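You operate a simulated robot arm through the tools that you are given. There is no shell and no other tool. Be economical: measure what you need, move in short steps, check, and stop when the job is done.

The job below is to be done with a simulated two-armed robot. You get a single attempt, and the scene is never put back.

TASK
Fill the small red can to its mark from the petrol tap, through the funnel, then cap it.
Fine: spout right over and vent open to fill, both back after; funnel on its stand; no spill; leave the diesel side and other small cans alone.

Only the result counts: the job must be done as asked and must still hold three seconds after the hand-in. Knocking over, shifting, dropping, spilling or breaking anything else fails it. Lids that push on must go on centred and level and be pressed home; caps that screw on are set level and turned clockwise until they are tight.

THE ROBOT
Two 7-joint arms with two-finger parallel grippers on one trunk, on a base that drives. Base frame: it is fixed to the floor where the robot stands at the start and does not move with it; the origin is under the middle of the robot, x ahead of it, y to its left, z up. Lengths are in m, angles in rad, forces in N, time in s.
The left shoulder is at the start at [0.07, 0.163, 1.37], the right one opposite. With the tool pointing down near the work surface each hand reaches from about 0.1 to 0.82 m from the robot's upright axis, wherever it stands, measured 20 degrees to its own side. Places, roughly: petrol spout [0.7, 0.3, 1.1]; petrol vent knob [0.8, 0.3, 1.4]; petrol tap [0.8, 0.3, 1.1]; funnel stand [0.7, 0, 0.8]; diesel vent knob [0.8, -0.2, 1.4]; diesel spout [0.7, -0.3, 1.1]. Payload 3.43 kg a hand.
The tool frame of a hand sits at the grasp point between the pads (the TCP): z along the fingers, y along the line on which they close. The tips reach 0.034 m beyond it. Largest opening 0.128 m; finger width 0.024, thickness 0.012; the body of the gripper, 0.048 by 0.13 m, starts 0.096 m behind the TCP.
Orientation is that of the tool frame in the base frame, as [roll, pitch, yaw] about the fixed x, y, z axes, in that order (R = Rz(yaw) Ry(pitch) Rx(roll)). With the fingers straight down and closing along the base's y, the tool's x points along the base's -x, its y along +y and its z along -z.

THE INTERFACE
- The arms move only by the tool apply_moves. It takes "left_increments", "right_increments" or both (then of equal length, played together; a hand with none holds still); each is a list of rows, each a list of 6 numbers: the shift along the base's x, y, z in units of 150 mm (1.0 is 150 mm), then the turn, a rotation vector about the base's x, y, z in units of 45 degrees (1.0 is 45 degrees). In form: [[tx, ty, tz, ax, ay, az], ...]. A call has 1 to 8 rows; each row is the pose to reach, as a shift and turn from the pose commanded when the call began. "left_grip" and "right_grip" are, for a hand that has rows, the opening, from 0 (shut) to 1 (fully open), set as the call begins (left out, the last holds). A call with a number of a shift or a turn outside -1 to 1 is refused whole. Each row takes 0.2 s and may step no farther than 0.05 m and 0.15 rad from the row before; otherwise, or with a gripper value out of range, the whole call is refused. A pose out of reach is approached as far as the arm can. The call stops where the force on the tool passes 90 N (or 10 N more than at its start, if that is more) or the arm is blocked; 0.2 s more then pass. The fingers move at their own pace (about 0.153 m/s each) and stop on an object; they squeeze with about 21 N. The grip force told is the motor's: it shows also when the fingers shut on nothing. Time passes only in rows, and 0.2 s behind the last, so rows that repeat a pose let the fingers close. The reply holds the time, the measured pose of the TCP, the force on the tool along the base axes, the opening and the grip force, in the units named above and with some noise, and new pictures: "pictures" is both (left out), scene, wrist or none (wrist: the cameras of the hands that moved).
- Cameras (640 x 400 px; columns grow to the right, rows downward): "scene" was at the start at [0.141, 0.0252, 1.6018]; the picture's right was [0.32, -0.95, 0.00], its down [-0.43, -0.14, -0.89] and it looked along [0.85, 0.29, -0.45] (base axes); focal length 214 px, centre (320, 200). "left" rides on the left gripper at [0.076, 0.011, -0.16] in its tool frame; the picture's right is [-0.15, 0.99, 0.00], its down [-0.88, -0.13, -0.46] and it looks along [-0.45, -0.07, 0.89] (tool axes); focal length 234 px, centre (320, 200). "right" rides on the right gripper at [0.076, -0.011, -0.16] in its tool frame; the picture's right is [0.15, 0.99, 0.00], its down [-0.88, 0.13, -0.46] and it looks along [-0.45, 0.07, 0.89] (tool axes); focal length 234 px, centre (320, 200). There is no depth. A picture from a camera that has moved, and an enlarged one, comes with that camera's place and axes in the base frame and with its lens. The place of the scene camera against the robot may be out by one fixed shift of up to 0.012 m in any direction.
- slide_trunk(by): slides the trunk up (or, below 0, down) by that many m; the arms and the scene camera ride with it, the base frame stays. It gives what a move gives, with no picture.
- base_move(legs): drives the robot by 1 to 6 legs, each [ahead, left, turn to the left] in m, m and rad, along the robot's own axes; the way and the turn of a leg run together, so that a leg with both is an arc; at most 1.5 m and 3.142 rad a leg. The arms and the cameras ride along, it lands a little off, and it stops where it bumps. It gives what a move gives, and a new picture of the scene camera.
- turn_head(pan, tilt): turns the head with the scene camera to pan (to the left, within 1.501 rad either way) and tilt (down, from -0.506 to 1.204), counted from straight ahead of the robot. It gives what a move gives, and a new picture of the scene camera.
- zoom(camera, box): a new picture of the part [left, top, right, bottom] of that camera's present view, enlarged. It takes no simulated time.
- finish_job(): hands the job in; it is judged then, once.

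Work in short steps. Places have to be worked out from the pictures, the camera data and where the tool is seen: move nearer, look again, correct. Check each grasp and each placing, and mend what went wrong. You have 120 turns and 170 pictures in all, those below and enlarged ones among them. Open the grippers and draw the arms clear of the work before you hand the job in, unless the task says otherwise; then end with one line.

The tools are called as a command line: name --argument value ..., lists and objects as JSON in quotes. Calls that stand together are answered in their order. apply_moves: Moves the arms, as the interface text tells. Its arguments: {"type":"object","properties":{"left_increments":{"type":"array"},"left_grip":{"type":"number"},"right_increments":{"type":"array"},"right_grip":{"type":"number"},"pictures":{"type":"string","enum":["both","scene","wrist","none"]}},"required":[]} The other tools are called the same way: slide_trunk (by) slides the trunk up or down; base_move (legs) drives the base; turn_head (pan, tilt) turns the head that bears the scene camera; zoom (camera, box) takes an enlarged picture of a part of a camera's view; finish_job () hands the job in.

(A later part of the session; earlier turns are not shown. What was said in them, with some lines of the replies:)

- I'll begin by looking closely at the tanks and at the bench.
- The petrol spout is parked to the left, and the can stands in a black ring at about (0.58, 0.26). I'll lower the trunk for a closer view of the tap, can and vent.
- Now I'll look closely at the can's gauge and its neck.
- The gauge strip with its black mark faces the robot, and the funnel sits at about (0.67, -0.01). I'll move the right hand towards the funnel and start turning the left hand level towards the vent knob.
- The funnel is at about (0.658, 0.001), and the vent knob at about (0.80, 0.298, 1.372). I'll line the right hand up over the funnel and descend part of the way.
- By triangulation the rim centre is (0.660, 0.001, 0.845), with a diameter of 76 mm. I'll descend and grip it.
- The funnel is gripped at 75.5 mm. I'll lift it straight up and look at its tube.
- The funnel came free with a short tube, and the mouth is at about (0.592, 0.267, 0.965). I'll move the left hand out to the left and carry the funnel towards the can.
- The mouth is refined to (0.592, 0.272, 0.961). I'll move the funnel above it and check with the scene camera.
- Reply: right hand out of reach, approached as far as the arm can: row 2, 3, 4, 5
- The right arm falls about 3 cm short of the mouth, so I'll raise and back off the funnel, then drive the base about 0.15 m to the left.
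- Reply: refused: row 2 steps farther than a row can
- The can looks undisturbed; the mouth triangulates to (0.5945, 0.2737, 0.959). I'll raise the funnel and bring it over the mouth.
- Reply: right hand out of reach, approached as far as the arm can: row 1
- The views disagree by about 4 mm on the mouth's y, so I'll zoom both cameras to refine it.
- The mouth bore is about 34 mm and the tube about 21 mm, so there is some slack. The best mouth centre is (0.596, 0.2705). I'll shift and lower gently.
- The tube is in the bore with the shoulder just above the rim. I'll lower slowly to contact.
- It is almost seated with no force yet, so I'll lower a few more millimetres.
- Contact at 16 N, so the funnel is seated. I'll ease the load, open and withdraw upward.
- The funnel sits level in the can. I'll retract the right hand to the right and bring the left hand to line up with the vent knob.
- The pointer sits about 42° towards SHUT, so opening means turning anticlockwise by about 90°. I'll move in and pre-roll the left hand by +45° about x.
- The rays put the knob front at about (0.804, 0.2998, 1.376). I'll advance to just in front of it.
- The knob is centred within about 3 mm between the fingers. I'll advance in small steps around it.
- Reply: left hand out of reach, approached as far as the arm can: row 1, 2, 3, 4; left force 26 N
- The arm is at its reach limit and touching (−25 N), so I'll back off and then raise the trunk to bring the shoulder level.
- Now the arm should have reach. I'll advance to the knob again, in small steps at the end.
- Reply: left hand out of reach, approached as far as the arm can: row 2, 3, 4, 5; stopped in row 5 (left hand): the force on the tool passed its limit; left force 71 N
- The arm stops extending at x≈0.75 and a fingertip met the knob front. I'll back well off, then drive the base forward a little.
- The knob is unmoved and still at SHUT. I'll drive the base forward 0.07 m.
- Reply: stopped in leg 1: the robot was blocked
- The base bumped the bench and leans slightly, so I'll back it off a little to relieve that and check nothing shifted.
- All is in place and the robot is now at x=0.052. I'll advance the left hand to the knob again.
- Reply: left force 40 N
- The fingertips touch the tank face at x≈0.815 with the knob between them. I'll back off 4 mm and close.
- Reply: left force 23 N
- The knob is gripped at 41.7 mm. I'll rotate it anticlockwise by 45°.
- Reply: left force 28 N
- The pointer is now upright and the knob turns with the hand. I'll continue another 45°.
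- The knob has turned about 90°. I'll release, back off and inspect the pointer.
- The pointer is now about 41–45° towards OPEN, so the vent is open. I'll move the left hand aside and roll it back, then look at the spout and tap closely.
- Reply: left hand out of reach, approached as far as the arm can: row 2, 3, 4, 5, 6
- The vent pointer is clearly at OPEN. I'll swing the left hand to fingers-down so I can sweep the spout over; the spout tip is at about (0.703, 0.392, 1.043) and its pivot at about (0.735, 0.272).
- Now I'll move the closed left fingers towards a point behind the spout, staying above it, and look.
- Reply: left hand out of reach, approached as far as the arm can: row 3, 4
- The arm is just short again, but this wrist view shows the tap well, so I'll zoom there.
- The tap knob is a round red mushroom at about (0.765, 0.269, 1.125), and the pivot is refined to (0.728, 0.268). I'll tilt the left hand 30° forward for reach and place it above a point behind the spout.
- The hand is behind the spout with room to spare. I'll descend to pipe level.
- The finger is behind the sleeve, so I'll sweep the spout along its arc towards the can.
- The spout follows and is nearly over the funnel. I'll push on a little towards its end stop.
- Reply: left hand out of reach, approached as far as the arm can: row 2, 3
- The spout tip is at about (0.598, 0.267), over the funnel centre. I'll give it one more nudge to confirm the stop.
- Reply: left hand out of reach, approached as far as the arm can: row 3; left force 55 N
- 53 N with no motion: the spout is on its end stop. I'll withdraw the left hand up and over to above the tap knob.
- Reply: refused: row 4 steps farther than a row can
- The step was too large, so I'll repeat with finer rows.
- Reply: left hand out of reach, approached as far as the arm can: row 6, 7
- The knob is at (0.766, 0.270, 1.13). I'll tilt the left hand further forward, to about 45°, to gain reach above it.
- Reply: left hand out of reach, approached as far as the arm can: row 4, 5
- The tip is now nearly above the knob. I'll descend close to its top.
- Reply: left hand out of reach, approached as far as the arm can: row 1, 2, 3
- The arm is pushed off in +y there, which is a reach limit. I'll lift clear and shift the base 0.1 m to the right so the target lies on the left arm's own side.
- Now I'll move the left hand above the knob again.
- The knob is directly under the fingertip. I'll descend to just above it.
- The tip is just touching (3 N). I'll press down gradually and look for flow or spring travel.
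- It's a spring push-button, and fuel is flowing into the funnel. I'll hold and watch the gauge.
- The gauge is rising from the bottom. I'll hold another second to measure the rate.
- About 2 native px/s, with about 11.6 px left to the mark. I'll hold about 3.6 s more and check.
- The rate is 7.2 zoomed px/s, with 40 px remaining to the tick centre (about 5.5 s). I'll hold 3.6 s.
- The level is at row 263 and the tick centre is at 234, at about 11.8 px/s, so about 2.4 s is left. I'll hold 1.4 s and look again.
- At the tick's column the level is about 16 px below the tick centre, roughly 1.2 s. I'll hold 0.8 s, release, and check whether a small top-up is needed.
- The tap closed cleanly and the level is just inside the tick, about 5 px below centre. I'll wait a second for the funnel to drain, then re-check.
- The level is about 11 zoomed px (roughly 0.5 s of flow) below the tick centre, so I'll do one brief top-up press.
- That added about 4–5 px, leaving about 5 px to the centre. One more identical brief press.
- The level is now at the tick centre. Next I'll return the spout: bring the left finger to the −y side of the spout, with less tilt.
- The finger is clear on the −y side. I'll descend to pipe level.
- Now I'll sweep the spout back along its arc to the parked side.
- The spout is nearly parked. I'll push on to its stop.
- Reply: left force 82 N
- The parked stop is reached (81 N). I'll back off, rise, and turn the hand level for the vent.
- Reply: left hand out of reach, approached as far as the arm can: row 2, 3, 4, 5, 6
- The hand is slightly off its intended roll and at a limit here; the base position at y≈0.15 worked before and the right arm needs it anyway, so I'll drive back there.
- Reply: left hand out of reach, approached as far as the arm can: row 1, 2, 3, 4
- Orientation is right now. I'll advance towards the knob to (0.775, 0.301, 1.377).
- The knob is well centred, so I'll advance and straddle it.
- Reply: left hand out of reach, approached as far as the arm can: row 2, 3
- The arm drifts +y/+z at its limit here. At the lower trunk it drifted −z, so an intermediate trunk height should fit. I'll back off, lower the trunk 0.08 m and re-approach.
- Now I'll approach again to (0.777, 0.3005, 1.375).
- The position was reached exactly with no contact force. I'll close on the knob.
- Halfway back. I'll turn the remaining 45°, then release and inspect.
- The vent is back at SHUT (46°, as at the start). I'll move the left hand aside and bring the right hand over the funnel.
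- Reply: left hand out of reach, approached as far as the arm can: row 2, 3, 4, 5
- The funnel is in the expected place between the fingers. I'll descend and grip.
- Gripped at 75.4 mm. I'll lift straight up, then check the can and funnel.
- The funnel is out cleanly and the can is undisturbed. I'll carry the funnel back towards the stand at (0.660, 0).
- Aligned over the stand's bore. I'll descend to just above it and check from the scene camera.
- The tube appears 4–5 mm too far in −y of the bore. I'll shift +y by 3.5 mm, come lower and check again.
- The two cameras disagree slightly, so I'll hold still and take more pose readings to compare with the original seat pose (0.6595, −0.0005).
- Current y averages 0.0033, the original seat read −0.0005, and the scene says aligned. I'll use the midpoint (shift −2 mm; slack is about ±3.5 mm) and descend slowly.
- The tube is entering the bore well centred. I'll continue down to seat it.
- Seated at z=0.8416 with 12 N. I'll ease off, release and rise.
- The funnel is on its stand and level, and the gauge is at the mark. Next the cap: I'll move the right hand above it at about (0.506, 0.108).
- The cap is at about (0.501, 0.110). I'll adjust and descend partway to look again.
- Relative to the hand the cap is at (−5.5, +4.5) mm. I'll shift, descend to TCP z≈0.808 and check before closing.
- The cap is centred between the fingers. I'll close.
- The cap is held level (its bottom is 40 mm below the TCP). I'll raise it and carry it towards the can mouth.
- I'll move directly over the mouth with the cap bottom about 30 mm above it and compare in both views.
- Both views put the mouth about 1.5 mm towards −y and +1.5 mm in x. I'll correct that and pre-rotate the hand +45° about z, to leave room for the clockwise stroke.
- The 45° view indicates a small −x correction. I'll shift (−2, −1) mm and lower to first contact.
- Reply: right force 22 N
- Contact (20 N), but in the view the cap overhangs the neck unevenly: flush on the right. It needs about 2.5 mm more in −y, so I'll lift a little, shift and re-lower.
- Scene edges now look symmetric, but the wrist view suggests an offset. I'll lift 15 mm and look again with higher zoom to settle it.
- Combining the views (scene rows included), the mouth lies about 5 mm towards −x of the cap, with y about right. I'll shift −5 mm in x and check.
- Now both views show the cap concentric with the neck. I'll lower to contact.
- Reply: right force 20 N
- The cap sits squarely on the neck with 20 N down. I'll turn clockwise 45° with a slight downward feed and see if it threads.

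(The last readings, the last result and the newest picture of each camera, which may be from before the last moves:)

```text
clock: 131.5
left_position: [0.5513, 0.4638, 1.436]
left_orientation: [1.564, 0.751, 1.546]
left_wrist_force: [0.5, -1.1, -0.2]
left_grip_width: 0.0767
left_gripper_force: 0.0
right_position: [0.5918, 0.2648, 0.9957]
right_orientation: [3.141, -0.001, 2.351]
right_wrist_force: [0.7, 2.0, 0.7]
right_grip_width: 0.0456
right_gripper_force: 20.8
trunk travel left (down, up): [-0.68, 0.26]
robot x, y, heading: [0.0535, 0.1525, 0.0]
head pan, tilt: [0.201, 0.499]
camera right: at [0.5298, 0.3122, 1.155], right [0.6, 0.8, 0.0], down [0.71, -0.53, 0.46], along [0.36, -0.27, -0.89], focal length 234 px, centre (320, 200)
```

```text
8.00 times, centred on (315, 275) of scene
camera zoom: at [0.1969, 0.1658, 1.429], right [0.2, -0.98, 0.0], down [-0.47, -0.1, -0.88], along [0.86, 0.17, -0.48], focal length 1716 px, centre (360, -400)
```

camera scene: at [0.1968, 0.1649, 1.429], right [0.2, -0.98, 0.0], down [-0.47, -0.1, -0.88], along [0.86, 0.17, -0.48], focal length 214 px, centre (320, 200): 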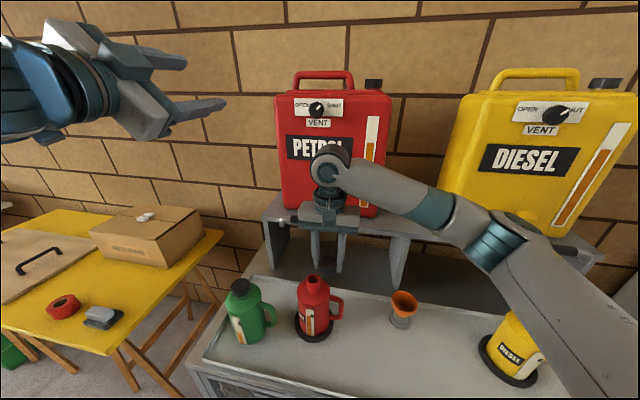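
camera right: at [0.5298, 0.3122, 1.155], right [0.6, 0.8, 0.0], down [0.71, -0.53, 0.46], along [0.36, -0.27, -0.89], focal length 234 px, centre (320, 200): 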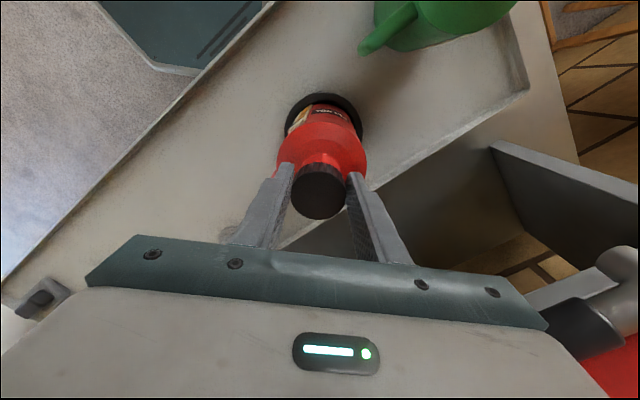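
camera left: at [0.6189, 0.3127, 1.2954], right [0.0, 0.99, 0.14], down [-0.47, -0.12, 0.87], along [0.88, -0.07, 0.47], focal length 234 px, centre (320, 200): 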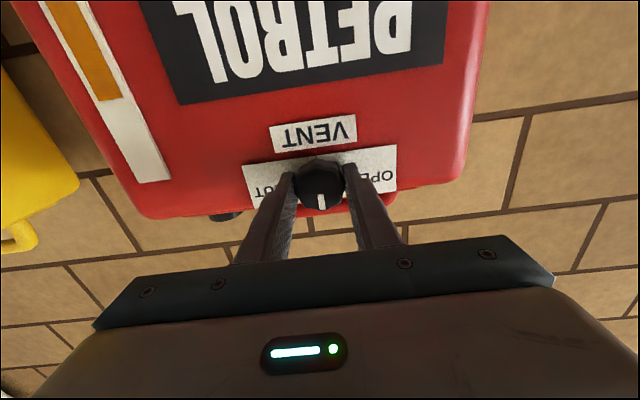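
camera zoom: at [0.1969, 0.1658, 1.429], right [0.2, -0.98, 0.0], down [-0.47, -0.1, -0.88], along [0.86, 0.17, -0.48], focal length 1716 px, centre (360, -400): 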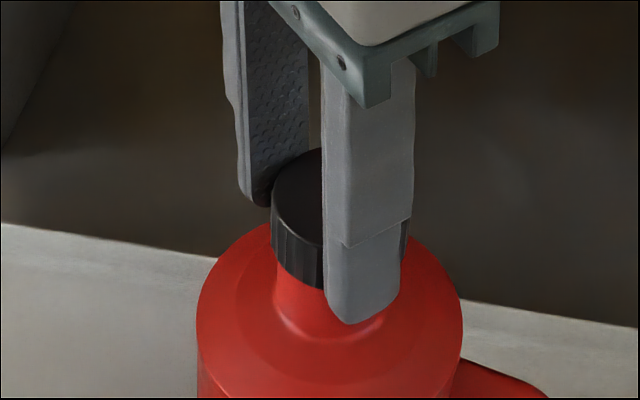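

The cap has engaged (down force vanished, z dropped), but the view shows the can dragged about 7 mm sideways because the cap was off the hand's axis. I'll inspect the can and ring.

zoom --camera "scene" --box '[270, 250, 360, 360]'

zoom --camera "right" --box '[270, 80, 380, 220]'

```text
3.64 times, centred on (315, 305) of scene
camera zoom: at [0.1969, 0.1658, 1.429], right [0.2, -0.98, 0.0], down [-0.47, -0.1, -0.88], along [0.86, 0.17, -0.48], focal length 780 px, centre (338, -182)
```

zoom: 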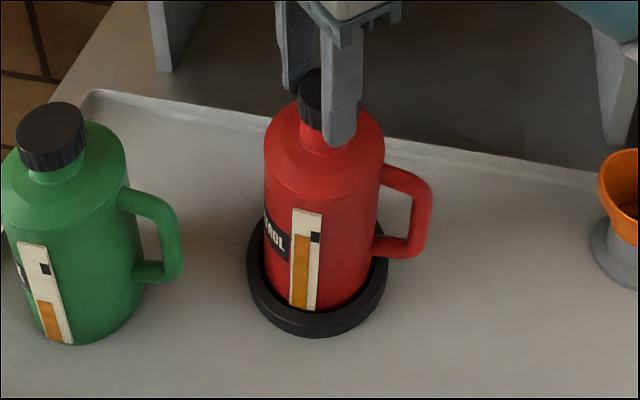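

```text
2.86 times, centred on (325, 150) of right
camera zoom: at [0.5298, 0.3122, 1.155], right [0.6, 0.8, 0.0], down [0.71, -0.53, 0.46], along [0.36, -0.27, -0.89], focal length 669 px, centre (306, 343)
```

zoom: 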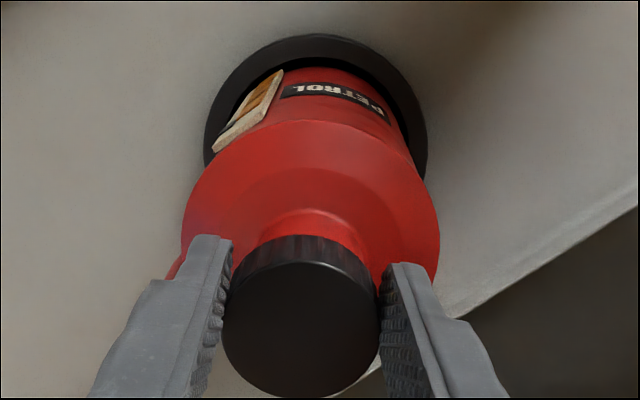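

The can's top was pulled about 7 mm in −y (the cap sits ~5 mm off the hand axis along tool x). I'll push it back +7 mm in y while still holding, then check that it stands upright.

apply_moves --right_increments '[[0, 0.015, 0, 0, 0, 0], [0, 0.03, 0, 0, 0, 0], [0, 0.047, 0, 0, 0, 0], [0, 0.047, 0, 0, 0, 0]]' --pictures "none"

zoom --camera "scene" --box '[270, 250, 360, 360]'

```text
clock: 132.5
left_position: [0.5515, 0.4639, 1.4356]
left_orientation: [1.563, 0.749, 1.546]
left_wrist_force: [-0.5, 0.4, -0.2]
left_grip_width: 0.0769
left_gripper_force: 0.1
right_position: [0.592, 0.2729, 0.9952]
right_orientation: [3.141, 0.0, 2.351]
right_wrist_force: [-0.9, 1.6, -1.0]
right_grip_width: 0.0455
right_gripper_force: 20.7
trunk travel left (down, up): [-0.68, 0.26]
robot x, y, heading: [0.0521, 0.1525, -0.0]
head pan, tilt: [0.201, 0.499]
```

```text
3.64 times, centred on (315, 305) of scene
camera zoom: at [0.1969, 0.1656, 1.429], right [0.2, -0.98, 0.0], down [-0.47, -0.1, -0.88], along [0.86, 0.17, -0.48], focal length 780 px, centre (338, -182)
```

zoom: 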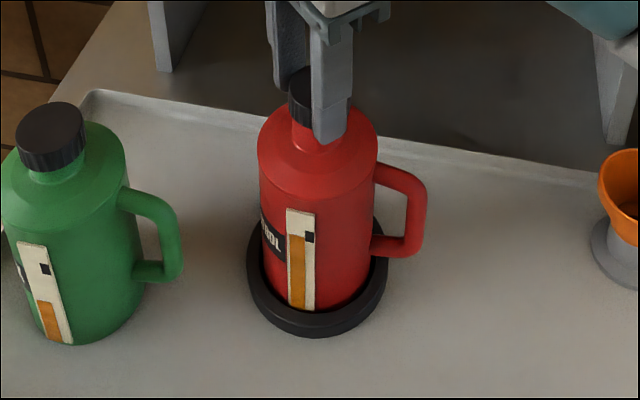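

The can stands upright again in its ring. I'll release the cap, rise slightly, and check the cap's seat.

apply_moves --right_increments '[[0, 0, 0, 0, 0, 0], [0, 0, 0, 0, 0, 0], [0, 0, 0.2, 0, 0, 0], [0, 0, 0.4, 0, 0, 0]]' --right_grip 0.6 --pictures "wrist"

zoom --camera "scene" --box '[285, 250, 345, 350]'

```text
clock: 133.5
left_position: [0.5496, 0.4634, 1.4354]
left_orientation: [1.565, 0.75, 1.544]
left_wrist_force: [0.3, -0.7, 0.1]
left_grip_width: 0.0769
left_gripper_force: 0.0
right_position: [0.5901, 0.2747, 1.0575]
right_orientation: [3.141, 0.0, 2.353]
right_wrist_force: [0.9, 0.3, 0.8]
right_grip_width: 0.0768
right_gripper_force: 0.0
trunk travel left (down, up): [-0.68, 0.26]
robot x, y, heading: [0.0565, 0.1481, 0.002]
head pan, tilt: [0.201, 0.499]
camera right: at [0.5289, 0.3204, 1.2165], right [0.6, 0.8, 0.0], down [0.71, -0.53, 0.46], along [0.36, -0.27, -0.89], focal length 234 px, centre (320, 200)
```

right: 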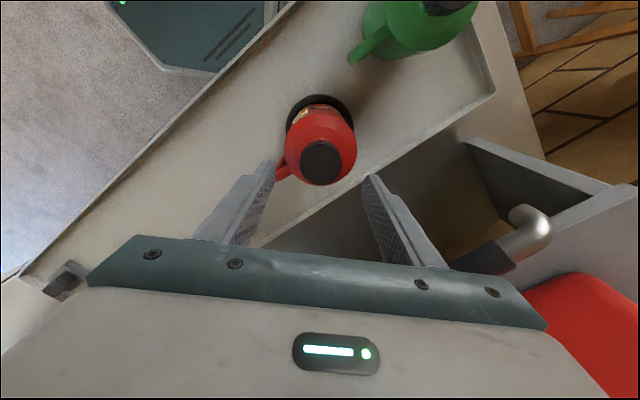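

```text
4.00 times, centred on (315, 300) of scene
camera zoom: at [0.1963, 0.1657, 1.429], right [0.2, -0.98, 0.0], down [-0.47, -0.1, -0.88], along [0.86, 0.18, -0.48], focal length 858 px, centre (340, -200)
```

zoom: 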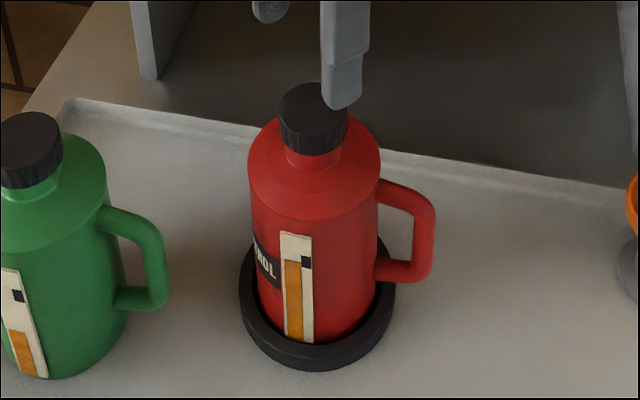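

The cap has dropped about 10 mm over the neck and looks level. To tighten further, I'll rotate the open hand back anticlockwise by 90° above the cap.

apply_moves --right_increments '[[0, 0, 0, 0, 0, 0.165], [0, 0, 0, 0, 0, 0.33], [-0.01, 0.01, 0, 0, 0, 0.5], [-0.01, 0.01, 0, 0, 0, 0.66], [-0.01, 0.01, 0, 0, 0, 0.83], [-0.01, 0.01, 0, 0, 0, 1.0]]' --pictures "none"

apply_moves --right_increments '[[0, 0, 0, 0, 0, 0.165], [0, 0, 0, 0, 0, 0.33], [0, 0, 0, 0, 0, 0.5], [0, 0, 0, 0, 0, 0.66], [0, 0, 0, 0, 0, 0.83], [0, 0, 0, 0, 0, 1.0], [0, 0, 0, 0, 0, 1.0]]' --pictures "wrist"

zoom --camera "right" --box '[260, 90, 380, 220]'

```text
clock: 134.9
left_position: [0.5494, 0.4637, 1.4352]
left_orientation: [1.563, 0.75, 1.545]
left_wrist_force: [0.5, 0.2, 1.0]
left_grip_width: 0.0769
left_gripper_force: 0.0
right_position: [0.5888, 0.2747, 1.0547]
right_orientation: [-3.141, 0.0, 3.141]
right_wrist_force: [-0.3, -0.3, 0.2]
right_grip_width: 0.077
right_gripper_force: 0.1
trunk travel left (down, up): [-0.68, 0.26]
robot x, y, heading: [0.0534, 0.153, 0.003]
head pan, tilt: [0.201, 0.499]
```

```text
clock: 136.5
left_position: [0.55, 0.4634, 1.4351]
left_orientation: [1.564, 0.753, 1.546]
left_wrist_force: [-0.4, 1.1, -0.2]
left_grip_width: 0.0769
left_gripper_force: 0.1
right_position: [0.5893, 0.2725, 1.0546]
right_orientation: [3.141, -0.001, -2.358]
right_wrist_force: [-0.4, -0.3, 0.4]
right_grip_width: 0.0768
right_gripper_force: 0.1
trunk travel left (down, up): [-0.68, 0.26]
robot x, y, heading: [0.0504, 0.1541, 0.001]
head pan, tilt: [0.201, 0.499]
camera right: at [0.544, 0.2123, 1.2145], right [-0.8, 0.6, 0.0], down [0.53, 0.71, 0.46], along [0.27, 0.37, -0.89], focal length 234 px, centre (320, 200)
```

right: 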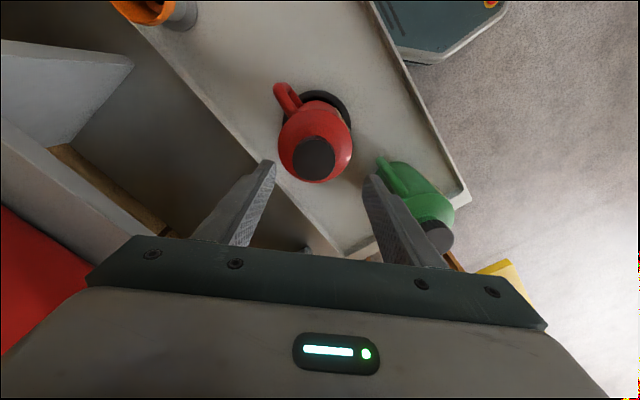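

```text
3.08 times, centred on (320, 155) of right
camera zoom: at [0.544, 0.2123, 1.2145], right [-0.8, 0.6, 0.0], down [0.53, 0.71, 0.46], along [0.27, 0.37, -0.89], focal length 720 px, centre (320, 338)
```

zoom: 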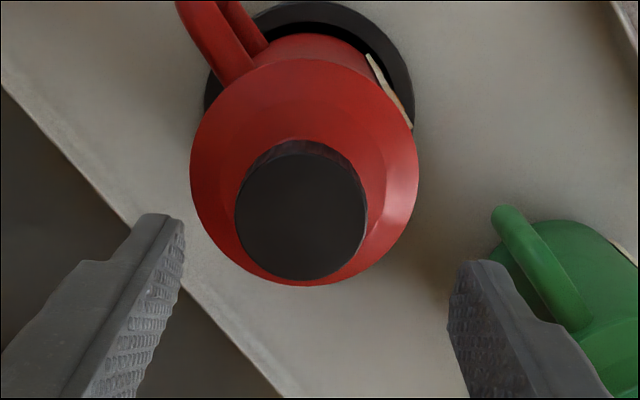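

Relative to the hand the cap is at (+4.7, −3.5) mm, i.e. at (0.594, 0.269), its original axis. I'll centre, descend and grip.

apply_moves --right_increments '[[0.031, -0.023, -0.1, 0, 0, 0], [0.031, -0.023, -0.3, 0, 0, 0], [0.031, -0.023, -0.45, 0, 0, 0], [0.031, -0.023, -0.45, 0, 0, 0]]' --pictures "none"

zoom --camera "right" --box '[260, 100, 380, 240]'

```text
clock: 137.5
left_position: [0.5498, 0.4631, 1.4352]
left_orientation: [1.564, 0.749, 1.545]
left_wrist_force: [-0.3, 0.9, -0.1]
left_grip_width: 0.0769
left_gripper_force: 0.2
right_position: [0.5943, 0.2707, 0.9875]
right_orientation: [-3.141, -0.001, -2.358]
right_wrist_force: [-0.6, 0.0, 0.1]
right_grip_width: 0.0767
right_gripper_force: 0.1
trunk travel left (down, up): [-0.68, 0.26]
robot x, y, heading: [0.0545, 0.1488, 0.001]
head pan, tilt: [0.201, 0.499]
```

```text
2.86 times, centred on (320, 170) of right
camera zoom: at [0.5481, 0.2095, 1.1469], right [-0.8, 0.6, 0.0], down [0.53, 0.71, 0.46], along [0.27, 0.37, -0.89], focal length 669 px, centre (320, 286)
```

zoom: 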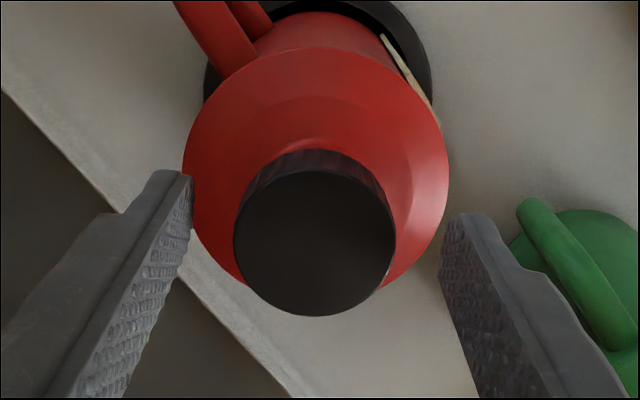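

The remaining offset is about (−1.4, −2.3) mm. I'll apply that and close on the cap.

apply_moves --right_increments '[[-0.009, -0.016, 0, 0, 0, 0], [-0.009, -0.016, 0, 0, 0, 0]]' --pictures "none"

apply_moves --right_increments '[[0, 0, 0, 0, 0, 0], [0, 0, 0, 0, 0, 0], [0, 0, 0, 0, 0, 0]]' --right_grip 0.0 --pictures "none"

zoom --camera "scene" --box '[285, 250, 345, 350]'

```text
clock: 138.1
left_position: [0.5499, 0.4634, 1.4356]
left_orientation: [1.564, 0.751, 1.545]
left_wrist_force: [0.1, 0.2, -0.9]
left_grip_width: 0.0768
left_gripper_force: 0.0
right_position: [0.594, 0.2696, 0.9878]
right_orientation: [3.141, -0.001, -2.359]
right_wrist_force: [-0.1, 0.8, -0.4]
right_grip_width: 0.077
right_gripper_force: 0.0
trunk travel left (down, up): [-0.68, 0.26]
robot x, y, heading: [0.0579, 0.1529, 0.003]
head pan, tilt: [0.201, 0.499]
```

```text
clock: 138.9
left_position: [0.5511, 0.4634, 1.4352]
left_orientation: [1.565, 0.75, 1.545]
left_wrist_force: [0.9, -0.1, 0.2]
left_grip_width: 0.0768
left_gripper_force: 0.1
right_position: [0.5928, 0.268, 0.9884]
right_orientation: [3.141, 0.001, -2.36]
right_wrist_force: [0.9, -0.4, 0.4]
right_grip_width: 0.0453
right_gripper_force: 20.8
trunk travel left (down, up): [-0.68, 0.26]
robot x, y, heading: [0.0567, 0.1526, -0.002]
head pan, tilt: [0.201, 0.499]
```

```text
4.00 times, centred on (315, 300) of scene
camera zoom: at [0.1971, 0.1654, 1.429], right [0.2, -0.98, 0.0], down [-0.47, -0.1, -0.88], along [0.86, 0.18, -0.48], focal length 858 px, centre (340, -200)
```

zoom: 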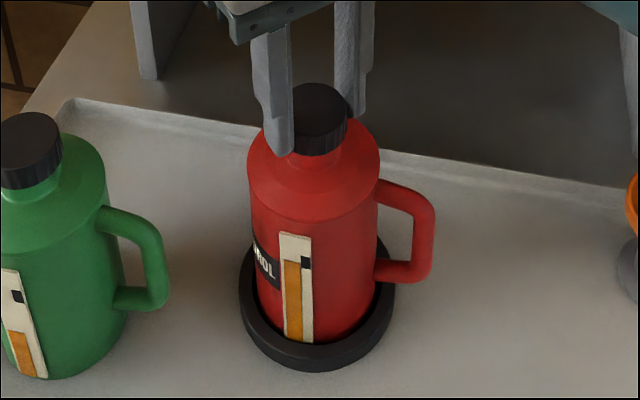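

Gripped with no disturbance. I'll turn clockwise 90° in two steps with a slight downward feed.

apply_moves --right_increments '[[0, 0, 0, 0, 0, -0.165], [0, 0, -0.002, 0, 0, -0.33], [0, 0, -0.002, 0, 0, -0.5], [0, 0, -0.003, 0, 0, -0.66], [0, 0, -0.003, 0, 0, -0.83], [0, 0, -0.004, 0, 0, -1.0]]' --pictures "none"

zoom --camera "scene" --box '[285, 250, 345, 350]'

apply_moves --right_increments '[[0, 0, 0, 0, 0, -0.165], [0, 0, -0.002, 0, 0, -0.33], [0, 0, -0.002, 0, 0, -0.5], [0, 0, -0.003, 0, 0, -0.66], [0, 0, -0.003, 0, 0, -0.83], [0, 0, -0.004, 0, 0, -1.0]]' --pictures "none"

zoom --camera "scene" --box '[285, 250, 345, 350]'

```text
clock: 140.3
left_position: [0.5491, 0.4633, 1.4344]
left_orientation: [1.563, 0.751, 1.546]
left_wrist_force: [0.7, 0.5, -1.1]
left_grip_width: 0.0767
left_gripper_force: 0.1
right_position: [0.5943, 0.2703, 0.9869]
right_orientation: [-3.141, -0.001, 3.137]
right_wrist_force: [0.6, 4.5, 3.8]
right_grip_width: 0.0458
right_gripper_force: 21.2
trunk travel left (down, up): [-0.68, 0.26]
robot x, y, heading: [0.0531, 0.1512, 0.004]
head pan, tilt: [0.201, 0.499]
no pictures are left
```

```text
refused: no pictures are left
```

```text
clock: 141.7
left_position: [0.55, 0.4643, 1.4355]
left_orientation: [1.565, 0.751, 1.545]
left_wrist_force: [0.6, 0.1, -0.5]
left_grip_width: 0.0769
left_gripper_force: 0.0
right_position: [0.5929, 0.2695, 0.9864]
right_orientation: [-3.142, 0.0, 2.349]
right_wrist_force: [3.1, 4.5, 5.8]
right_grip_width: 0.0454
right_gripper_force: 20.7
trunk travel left (down, up): [-0.68, 0.26]
robot x, y, heading: [0.0554, 0.1482, 0.0]
head pan, tilt: [0.201, 0.499]
no pictures are left
```

```text
refused: no pictures are left
```

The picture budget is used up, so from here I rely on the readings. The cap turns with rising axial force; I'll do another stroke: open, rotate back 90° in place, re-close, and turn clockwise 90°.

apply_moves --right_increments '[[0, 0, 0, 0, 0, 0], [0, 0, 0, 0, 0, 0], [0, 0, 0, 0, 0, 0.165], [0, 0, 0, 0, 0, 0.33], [0, 0, 0, 0, 0, 0.5], [0, 0, 0, 0, 0, 0.66], [0, 0, 0, 0, 0, 0.83], [0, 0, 0, 0, 0, 1.0]]' --right_grip 0.6 --pictures "none"

apply_moves --right_increments '[[0, 0, 0, 0, 0, 0.165], [0, 0, 0, 0, 0, 0.33], [0, 0, 0, 0, 0, 0.5], [0, 0, 0, 0, 0, 0.66], [0, 0, 0, 0, 0, 0.83], [0, 0, 0, 0, 0, 1.0], [0, 0, 0, 0, 0, 1.0]]' --pictures "none"

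apply_moves --right_increments '[[0, 0, 0, 0, 0, 0], [0, 0, 0, 0, 0, 0], [0, 0, 0, 0, 0, -0.165], [0, 0, -0.002, 0, 0, -0.33], [0, 0, -0.002, 0, 0, -0.5], [0, 0, -0.003, 0, 0, -0.66], [0, 0, -0.003, 0, 0, -0.83], [0, 0, -0.004, 0, 0, -1.0]]' --right_grip 0.0 --pictures "none"

apply_moves --right_increments '[[0, 0, 0, 0, 0, -0.165], [0, 0, -0.002, 0, 0, -0.33], [0, 0, -0.002, 0, 0, -0.5], [0, 0, -0.003, 0, 0, -0.66], [0, 0, -0.003, 0, 0, -0.83], [0, 0, -0.004, 0, 0, -1.0]]' --pictures "none"

```text
clock: 143.5
left_position: [0.5502, 0.4624, 1.436]
left_orientation: [1.564, 0.75, 1.546]
left_wrist_force: [-0.3, -0.6, 0.4]
left_grip_width: 0.0769
left_gripper_force: 0.1
right_position: [0.5933, 0.2691, 0.9861]
right_orientation: [-3.141, 0.0, 3.14]
right_wrist_force: [0.3, 0.3, -0.6]
right_grip_width: 0.0768
right_gripper_force: 0.1
trunk travel left (down, up): [-0.68, 0.26]
robot x, y, heading: [0.0511, 0.1492, -0.001]
head pan, tilt: [0.201, 0.499]
no pictures are left
```

```text
clock: 145.1
left_position: [0.5496, 0.4631, 1.4355]
left_orientation: [1.564, 0.751, 1.545]
left_wrist_force: [0.2, -0.5, -0.8]
left_grip_width: 0.0765
left_gripper_force: 0.0
right_position: [0.5937, 0.2683, 0.9881]
right_orientation: [3.141, 0.0, -2.357]
right_wrist_force: [-0.4, 0.2, 0.9]
right_grip_width: 0.0768
right_gripper_force: 0.1
trunk travel left (down, up): [-0.68, 0.26]
robot x, y, heading: [0.054, 0.1506, 0.002]
head pan, tilt: [0.201, 0.499]
no pictures are left
```

```text
clock: 146.9
left_position: [0.5506, 0.4633, 1.4344]
left_orientation: [1.565, 0.75, 1.547]
left_wrist_force: [-0.1, 0.4, -0.2]
left_grip_width: 0.0768
left_gripper_force: 0.0
right_position: [0.5918, 0.2689, 0.9865]
right_orientation: [3.14, 0.001, 3.134]
right_wrist_force: [0.7, 0.3, 1.2]
right_grip_width: 0.0453
right_gripper_force: 21.2
trunk travel left (down, up): [-0.68, 0.26]
robot x, y, heading: [0.0494, 0.151, -0.002]
head pan, tilt: [0.201, 0.499]
no pictures are left
```

```text
clock: 148.3
left_position: [0.5494, 0.4644, 1.4357]
left_orientation: [1.563, 0.75, 1.546]
left_wrist_force: [-1.1, 0.1, -0.5]
left_grip_width: 0.077
left_gripper_force: 0.1
right_position: [0.593, 0.269, 0.9854]
right_orientation: [3.141, 0.001, 2.351]
right_wrist_force: [3.7, 4.7, 14.3]
right_grip_width: 0.0454
right_gripper_force: 20.9
trunk travel left (down, up): [-0.68, 0.26]
robot x, y, heading: [0.0538, 0.1517, -0.0]
head pan, tilt: [0.201, 0.499]
no pictures are left
```

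Axial force jumped to 14 N in the last 45°, suggesting the cap has bottomed. I'll do one more stroke with no feed to test: if it is still threading, it would pull the hand down.

apply_moves --right_increments '[[0, 0, 0, 0, 0, 0], [0, 0, 0.007, 0, 0, 0], [0, 0, 0.007, 0, 0, 0.165], [0, 0, 0.007, 0, 0, 0.33], [0, 0, 0.007, 0, 0, 0.5], [0, 0, 0.007, 0, 0, 0.66], [0, 0, 0.007, 0, 0, 0.83], [0, 0, 0.007, 0, 0, 1.0]]' --right_grip 0.6 --pictures "none"

apply_moves --right_increments '[[0, 0, 0, 0, 0, 0.165], [0, 0, 0, 0, 0, 0.33], [0, 0, 0, 0, 0, 0.5], [0, 0, 0, 0, 0, 0.66], [0, 0, 0, 0, 0, 0.83], [0, 0, 0, 0, 0, 1.0], [0, 0, 0, 0, 0, 1.0]]' --pictures "none"

apply_moves --right_increments '[[0, 0, 0, 0, 0, 0], [0, 0, 0, 0, 0, 0], [0, 0, 0, 0, 0, 0]]' --right_grip 0.0 --pictures "none"

apply_moves --right_increments '[[0, 0, 0, 0, 0, -0.165], [0, 0, 0, 0, 0, -0.33], [0, 0, 0, 0, 0, -0.5], [0, 0, 0, 0, 0, -0.66], [0, 0, 0, 0, 0, -0.83], [0, 0, 0, 0, 0, -1.0]]' --pictures "none"

```text
clock: 150.1
left_position: [0.5498, 0.4634, 1.4351]
left_orientation: [1.563, 0.752, 1.547]
left_wrist_force: [0.3, -0.6, 0.6]
left_grip_width: 0.0769
left_gripper_force: 0.1
right_position: [0.5944, 0.2682, 0.9848]
right_orientation: [-3.141, 0.0, -3.141]
right_wrist_force: [-0.3, -0.2, -0.3]
right_grip_width: 0.0769
right_gripper_force: 0.1
trunk travel left (down, up): [-0.68, 0.26]
robot x, y, heading: [0.0548, 0.1504, 0.004]
head pan, tilt: [0.201, 0.499]
no pictures are left
```

```text
clock: 151.7
left_position: [0.551, 0.4631, 1.4353]
left_orientation: [1.564, 0.75, 1.547]
left_wrist_force: [0.5, 0.9, -0.9]
left_grip_width: 0.0766
left_gripper_force: 0.0
right_position: [0.5923, 0.2681, 0.9874]
right_orientation: [3.141, -0.001, -2.359]
right_wrist_force: [-0.1, -0.5, 0.3]
right_grip_width: 0.0768
right_gripper_force: 0.1
trunk travel left (down, up): [-0.68, 0.26]
robot x, y, heading: [0.0529, 0.1506, -0.001]
head pan, tilt: [0.201, 0.499]
no pictures are left
```

```text
clock: 152.5
left_position: [0.5508, 0.4632, 1.4358]
left_orientation: [1.566, 0.749, 1.546]
left_wrist_force: [-0.7, 0.3, -0.1]
left_grip_width: 0.0766
left_gripper_force: 0.0
right_position: [0.593, 0.267, 0.9859]
right_orientation: [-3.141, -0.001, -2.36]
right_wrist_force: [1.4, -2.4, 1.1]
right_grip_width: 0.0456
right_gripper_force: 21.3
trunk travel left (down, up): [-0.68, 0.26]
robot x, y, heading: [0.053, 0.154, -0.001]
head pan, tilt: [0.201, 0.499]
no pictures are left
```

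```text
clock: 153.9
left_position: [0.551, 0.4633, 1.4361]
left_orientation: [1.562, 0.751, 1.547]
left_wrist_force: [-0.1, 0.7, 0.1]
left_grip_width: 0.0769
left_gripper_force: 0.1
right_position: [0.5934, 0.2678, 0.9865]
right_orientation: [3.141, 0.001, 3.136]
right_wrist_force: [-0.5, -1.2, -1.5]
right_grip_width: 0.0454
right_gripper_force: 21.0
trunk travel left (down, up): [-0.68, 0.26]
robot x, y, heading: [0.0534, 0.1506, -0.002]
head pan, tilt: [0.201, 0.499]
no pictures are left
```

A slight downward pull (about 2–3 N) appeared. I'll turn another 45° and see whether it grows.

apply_moves --right_increments '[[0, 0, 0, 0, 0, -0.165], [0, 0, 0, 0, 0, -0.33], [0, 0, 0, 0, 0, -0.5], [0, 0, 0, 0, 0, -0.66], [0, 0, 0, 0, 0, -0.83], [0, 0, 0, 0, 0, -1.0]]' --pictures "none"

apply_moves --right_increments '[[0, 0, 0, 0, 0, -0.165], [0, 0, 0, 0, 0, -0.33], [0, 0, 0, 0, 0, -0.5], [0, 0, 0, 0, 0, -0.66]]' --pictures "none"

```text
clock: 155.3
left_position: [0.5519, 0.4632, 1.4357]
left_orientation: [1.567, 0.75, 1.547]
left_wrist_force: [0.3, 0.2, 0.6]
left_grip_width: 0.0765
left_gripper_force: 0.1
right_position: [0.5935, 0.2688, 0.9857]
right_orientation: [-3.14, 0.0, 2.351]
right_wrist_force: [1.0, 1.0, -6.1]
right_grip_width: 0.0456
right_gripper_force: 21.1
trunk travel left (down, up): [-0.68, 0.26]
robot x, y, heading: [0.0522, 0.1551, 0.002]
head pan, tilt: [0.201, 0.499]
no pictures are left
```

```text
clock: 156.3
left_position: [0.5493, 0.4636, 1.4351]
left_orientation: [1.565, 0.749, 1.546]
left_wrist_force: [0.6, 0.2, 0.2]
left_grip_width: 0.077
left_gripper_force: 0.1
right_position: [0.5932, 0.2682, 0.9873]
right_orientation: [-3.139, 0.0, 1.833]
right_wrist_force: [0.4, 0.4, -7.1]
right_grip_width: 0.0454
right_gripper_force: 21.2
trunk travel left (down, up): [-0.68, 0.26]
robot x, y, heading: [0.0544, 0.1518, 0.003]
head pan, tilt: [0.201, 0.499]
no pictures are left
```

The pull grew to −7 N, so the cap was still advancing but levelling off. I'll do another full stroke with no feed and watch the force after each part.

apply_moves --right_increments '[[0, 0, 0, 0, 0, 0], [0, 0, 0, 0, 0, 0], [0, 0, 0, 0, 0, 0.165], [0, 0, 0, 0, 0, 0.33], [0, 0, 0, 0, 0, 0.5], [0, 0, 0, 0, 0, 0.66], [0, 0, 0, 0, 0, 0.83], [0, 0, 0, 0, 0, 1.0]]' --right_grip 0.6 --pictures "none"

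apply_moves --right_increments '[[0, 0, 0, 0, 0, 0.165], [0, 0, 0, 0, 0, 0.33], [0, 0, 0, 0, 0, 0.5], [0, 0, 0, 0, 0, 0.66], [0, 0, 0, 0, 0, 0.83], [0, 0, 0, 0, 0, 1.0]]' --pictures "none"

apply_moves --right_increments '[[0, 0, 0, 0, 0, 0.165], [0, 0, 0, 0, 0, 0.33], [0, 0, 0, 0, 0, 0.5], [0, 0, 0, 0, 0, 0.66], [0, 0, 0, 0, 0, 0.66]]' --pictures "none"

apply_moves --right_increments '[[0, 0, 0, 0, 0, 0], [0, 0, 0, 0, 0, 0], [0, 0, 0, 0, 0, 0]]' --right_grip 0.0 --pictures "none"

apply_moves --right_increments '[[0, 0, 0, 0, 0, -0.165], [0, 0, 0, 0, 0, -0.33], [0, 0, 0, 0, 0, -0.5], [0, 0, 0, 0, 0, -0.66], [0, 0, 0, 0, 0, -0.83], [0, 0, 0, 0, 0, -1.0]]' --pictures "none"

apply_moves --right_increments '[[0, 0, 0, 0, 0, -0.165], [0, 0, 0, 0, 0, -0.33], [0, 0, 0, 0, 0, -0.5], [0, 0, 0, 0, 0, -0.66], [0, 0, 0, 0, 0, -0.83], [0, 0, 0, 0, 0, -1.0]]' --pictures "none"

```text
clock: 158.1
left_position: [0.5499, 0.4634, 1.4346]
left_orientation: [1.563, 0.751, 1.548]
left_wrist_force: [0.1, 0.2, -0.3]
left_grip_width: 0.0766
left_gripper_force: 0.1
right_position: [0.5934, 0.268, 0.9865]
right_orientation: [3.141, 0.002, 2.624]
right_wrist_force: [1.0, -0.2, 0.1]
right_grip_width: 0.0769
right_gripper_force: 0.1
trunk travel left (down, up): [-0.68, 0.26]
robot x, y, heading: [0.0551, 0.1557, 0.004]
head pan, tilt: [0.201, 0.499]
no pictures are left
```

```text
clock: 159.5
left_position: [0.5504, 0.4641, 1.4353]
left_orientation: [1.563, 0.75, 1.546]
left_wrist_force: [1.0, -0.3, -0.2]
left_grip_width: 0.0768
left_gripper_force: 0.1
right_position: [0.5927, 0.2686, 0.9876]
right_orientation: [-3.141, 0.001, -2.875]
right_wrist_force: [0.8, -0.7, 0.2]
right_grip_width: 0.0769
right_gripper_force: 0.1
trunk travel left (down, up): [-0.68, 0.26]
robot x, y, heading: [0.0508, 0.154, 0.001]
head pan, tilt: [0.201, 0.499]
no pictures are left
```

```text
clock: 160.7
left_position: [0.5497, 0.4625, 1.4362]
left_orientation: [1.565, 0.751, 1.548]
left_wrist_force: [-0.1, -0.5, -0.3]
left_grip_width: 0.077
left_gripper_force: 0.1
right_position: [0.5932, 0.2686, 0.987]
right_orientation: [3.141, 0.0, -2.359]
right_wrist_force: [0.5, 0.7, 0.0]
right_grip_width: 0.0768
right_gripper_force: 0.1
trunk travel left (down, up): [-0.68, 0.26]
robot x, y, heading: [0.0519, 0.1537, -0.003]
head pan, tilt: [0.201, 0.499]
no pictures are left
```

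```text
clock: 161.5
left_position: [0.5502, 0.4636, 1.4346]
left_orientation: [1.565, 0.75, 1.546]
left_wrist_force: [0.2, -0.6, -0.7]
left_grip_width: 0.0769
left_gripper_force: 0.0
right_position: [0.5928, 0.2675, 0.9885]
right_orientation: [-3.141, 0.001, -2.361]
right_wrist_force: [2.3, -1.7, 1.7]
right_grip_width: 0.0455
right_gripper_force: 21.3
trunk travel left (down, up): [-0.68, 0.26]
robot x, y, heading: [0.0539, 0.1499, 0.002]
head pan, tilt: [0.201, 0.499]
no pictures are left
```

```text
clock: 162.9
left_position: [0.5506, 0.464, 1.4351]
left_orientation: [1.564, 0.75, 1.545]
left_wrist_force: [0.1, 0.7, -0.2]
left_grip_width: 0.0769
left_gripper_force: 0.0
right_position: [0.5935, 0.2693, 0.9856]
right_orientation: [-3.142, 0.0, 3.135]
right_wrist_force: [-0.1, 0.3, -0.7]
right_grip_width: 0.0453
right_gripper_force: 20.7
trunk travel left (down, up): [-0.68, 0.26]
robot x, y, heading: [0.052, 0.1503, 0.003]
head pan, tilt: [0.201, 0.499]
no pictures are left
```

```text
clock: 164.3
left_position: [0.55, 0.4633, 1.435]
left_orientation: [1.563, 0.75, 1.547]
left_wrist_force: [-0.3, -0.7, 0.3]
left_grip_width: 0.077
left_gripper_force: 0.0
right_position: [0.5927, 0.2692, 0.9864]
right_orientation: [3.142, 0.0, 2.349]
right_wrist_force: [0.2, -0.2, -1.9]
right_grip_width: 0.0452
right_gripper_force: 21.1
trunk travel left (down, up): [-0.68, 0.26]
robot x, y, heading: [0.0557, 0.1496, 0.003]
head pan, tilt: [0.201, 0.499]
no pictures are left
```

The pull is shrinking (3.6 N against 7 N per stroke), so it is close to tight. One final stroke to make sure.

apply_moves --right_increments '[[0, 0, 0, 0, 0, 0], [0, 0, 0, 0, 0, 0], [0, 0, 0, 0, 0, 0.165], [0, 0, 0, 0, 0, 0.33], [0, 0, 0, 0, 0, 0.5], [0, 0, 0, 0, 0, 0.66], [0, 0, 0, 0, 0, 0.83], [0, 0, 0, 0, 0, 1.0]]' --right_grip 0.6 --pictures "none"

apply_moves --right_increments '[[0, 0, 0, 0, 0, 0.165], [0, 0, 0, 0, 0, 0.33], [0, 0, 0, 0, 0, 0.5], [0, 0, 0, 0, 0, 0.66], [0, 0, 0, 0, 0, 0.83], [0, 0, 0, 0, 0, 1.0]]' --pictures "none"

apply_moves --right_increments '[[0, 0, 0, 0, 0, 0], [0, 0, 0, 0, 0, 0], [0, 0, 0, 0, 0, 0]]' --right_grip 0.0 --pictures "none"

apply_moves --right_increments '[[0, 0, 0, 0, 0, -0.165], [0, 0, 0, 0, 0, -0.33], [0, 0, 0, 0, 0, -0.5], [0, 0, 0, 0, 0, -0.66], [0, 0, 0, 0, 0, -0.83], [0, 0, 0, 0, 0, -1.0]]' --pictures "none"

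apply_moves --right_increments '[[0, 0, 0, 0, 0, -0.165], [0, 0, 0, 0, 0, -0.33], [0, 0, 0, 0, 0, -0.5], [0, 0, 0, 0, 0, -0.66], [0, 0, 0, 0, 0, -0.83], [0, 0, 0, 0, 0, -1.0]]' --pictures "none"

```text
clock: 166.1
left_position: [0.5496, 0.4631, 1.435]
left_orientation: [1.564, 0.751, 1.548]
left_wrist_force: [-0.1, 0.3, 0.0]
left_grip_width: 0.0769
left_gripper_force: 0.0
right_position: [0.5938, 0.2687, 0.9865]
right_orientation: [-3.141, 0.0, -3.141]
right_wrist_force: [0.4, -0.7, 0.5]
right_grip_width: 0.0768
right_gripper_force: 0.1
trunk travel left (down, up): [-0.68, 0.26]
robot x, y, heading: [0.0516, 0.1515, -0.001]
head pan, tilt: [0.201, 0.499]
no pictures are left
```

```text
clock: 167.5
left_position: [0.5502, 0.4626, 1.4361]
left_orientation: [1.563, 0.751, 1.547]
left_wrist_force: [0.3, -0.5, -0.7]
left_grip_width: 0.0769
left_gripper_force: 0.0
right_position: [0.5944, 0.2679, 0.9869]
right_orientation: [3.141, 0.0, -2.357]
right_wrist_force: [-0.2, 0.3, -0.6]
right_grip_width: 0.0768
right_gripper_force: 0.0
trunk travel left (down, up): [-0.68, 0.26]
robot x, y, heading: [0.0535, 0.1545, 0.001]
head pan, tilt: [0.201, 0.499]
no pictures are left
```

```text
clock: 168.3
left_position: [0.5503, 0.4631, 1.436]
left_orientation: [1.563, 0.75, 1.546]
left_wrist_force: [0.0, -0.2, 0.5]
left_grip_width: 0.0769
left_gripper_force: 0.1
right_position: [0.5926, 0.2668, 0.9858]
right_orientation: [3.141, 0.0, -2.358]
right_wrist_force: [-1.2, 0.6, -0.1]
right_grip_width: 0.0454
right_gripper_force: 20.9
trunk travel left (down, up): [-0.68, 0.26]
robot x, y, heading: [0.0527, 0.1534, 0.0]
head pan, tilt: [0.201, 0.499]
no pictures are left
```

```text
clock: 169.7
left_position: [0.5511, 0.4638, 1.435]
left_orientation: [1.563, 0.75, 1.547]
left_wrist_force: [-0.1, 0.9, 1.2]
left_grip_width: 0.0768
left_gripper_force: 0.1
right_position: [0.5937, 0.2681, 0.9862]
right_orientation: [-3.141, -0.002, 3.136]
right_wrist_force: [0.4, 0.5, 0.4]
right_grip_width: 0.0455
right_gripper_force: 21.2
trunk travel left (down, up): [-0.68, 0.26]
robot x, y, heading: [0.0525, 0.148, 0.002]
head pan, tilt: [0.201, 0.499]
no pictures are left
```

```text
clock: 171.1
left_position: [0.5514, 0.4631, 1.4357]
left_orientation: [1.564, 0.75, 1.547]
left_wrist_force: [-0.2, -0.4, -0.1]
left_grip_width: 0.0768
left_gripper_force: 0.0
right_position: [0.5926, 0.2693, 0.9877]
right_orientation: [3.141, 0.001, 2.351]
right_wrist_force: [-0.2, -0.6, -1.7]
right_grip_width: 0.0453
right_gripper_force: 21.0
trunk travel left (down, up): [-0.68, 0.26]
robot x, y, heading: [0.0562, 0.1535, -0.002]
head pan, tilt: [0.201, 0.499]
no pictures are left
```

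There is no further pull, so the cap is tight. I'll release and draw both arms clear.

apply_moves --right_increments '[[0, 0, 0, 0, 0, 0], [0, 0, 0, 0, 0, 0], [0, 0, 0, 0, 0, 0], [0, 0, 0.25, 0, 0, 0], [0, 0, 0.5, 0, 0, 0], [0, 0, 0.75, 0, 0, 0], [0, 0, 1.0, 0, 0, 0]]' --right_grip 0.9 --pictures "none"

apply_moves --right_increments '[[-0.2, -0.2, 0.1, 0, 0, 0], [-0.4, -0.4, 0.2, 0, 0, 0], [-0.6, -0.6, 0.3, 0, 0, 0], [-0.8, -0.8, 0.4, 0, 0, 0], [-1.0, -1.0, 0.5, 0, 0, 0]]' --left_increments '[[-0.2, 0, 0, 0, 0, 0], [-0.4, 0, 0, 0, 0, 0], [-0.6, 0, 0, 0, 0, 0], [-0.7, 0, 0, 0, 0, 0], [-0.7, 0, 0, 0, 0, 0]]' --left_grip 0.9 --pictures "none"

```text
clock: 172.7
left_position: [0.5486, 0.4647, 1.4361]
left_orientation: [1.561, 0.751, 1.546]
left_wrist_force: [0.5, 0.3, -1.4]
left_grip_width: 0.0766
left_gripper_force: 0.0
right_position: [0.591, 0.2692, 1.1356]
right_orientation: [-3.14, 0.001, 2.352]
right_wrist_force: [-0.2, 0.1, -0.1]
right_grip_width: 0.1152
right_gripper_force: 0.0
trunk travel left (down, up): [-0.68, 0.26]
robot x, y, heading: [0.0543, 0.1519, 0.002]
head pan, tilt: [0.201, 0.499]
no pictures are left
```

```text
clock: 173.9
left_position: [0.4636, 0.4791, 1.4796]
left_orientation: [1.562, 0.749, 1.544]
left_wrist_force: [-0.7, -0.4, -0.3]
left_grip_width: 0.1153
left_gripper_force: 0.0
left hand out of reach, approached as far as the arm can: row 1, 2, 3, 4, 5
right_position: [0.4393, 0.1177, 1.209]
right_orientation: [3.141, 0.0, 2.353]
right_wrist_force: [0.5, 0.7, 0.4]
right_grip_width: 0.1151
right_gripper_force: 0.1
trunk travel left (down, up): [-0.68, 0.26]
robot x, y, heading: [0.0568, 0.1502, -0.005]
head pan, tilt: [0.201, 0.499]
no pictures are left
```

Both arms are clear and the grippers are open, so I'm handing in.

finish_job

```text
The job is handed in.
```

I filled the small red can to its mark from the petrol tap through the funnel and capped it. The funnel is back on its stand, the spout is parked, the vent is at SHUT, and the job is handed in. I saw no spill in the pictures taken up to when the cap was first on. The last cap-tightening turns and the withdrawal were done on force readings alone, because the pictures had run out. I stopped turning when the cap no longer pulled the hand down. While I screwed the cap on, the can tipped about 7 mm at the top; I pushed it upright again in its ring. The base bumped the bench once, and I saw nothing shift.
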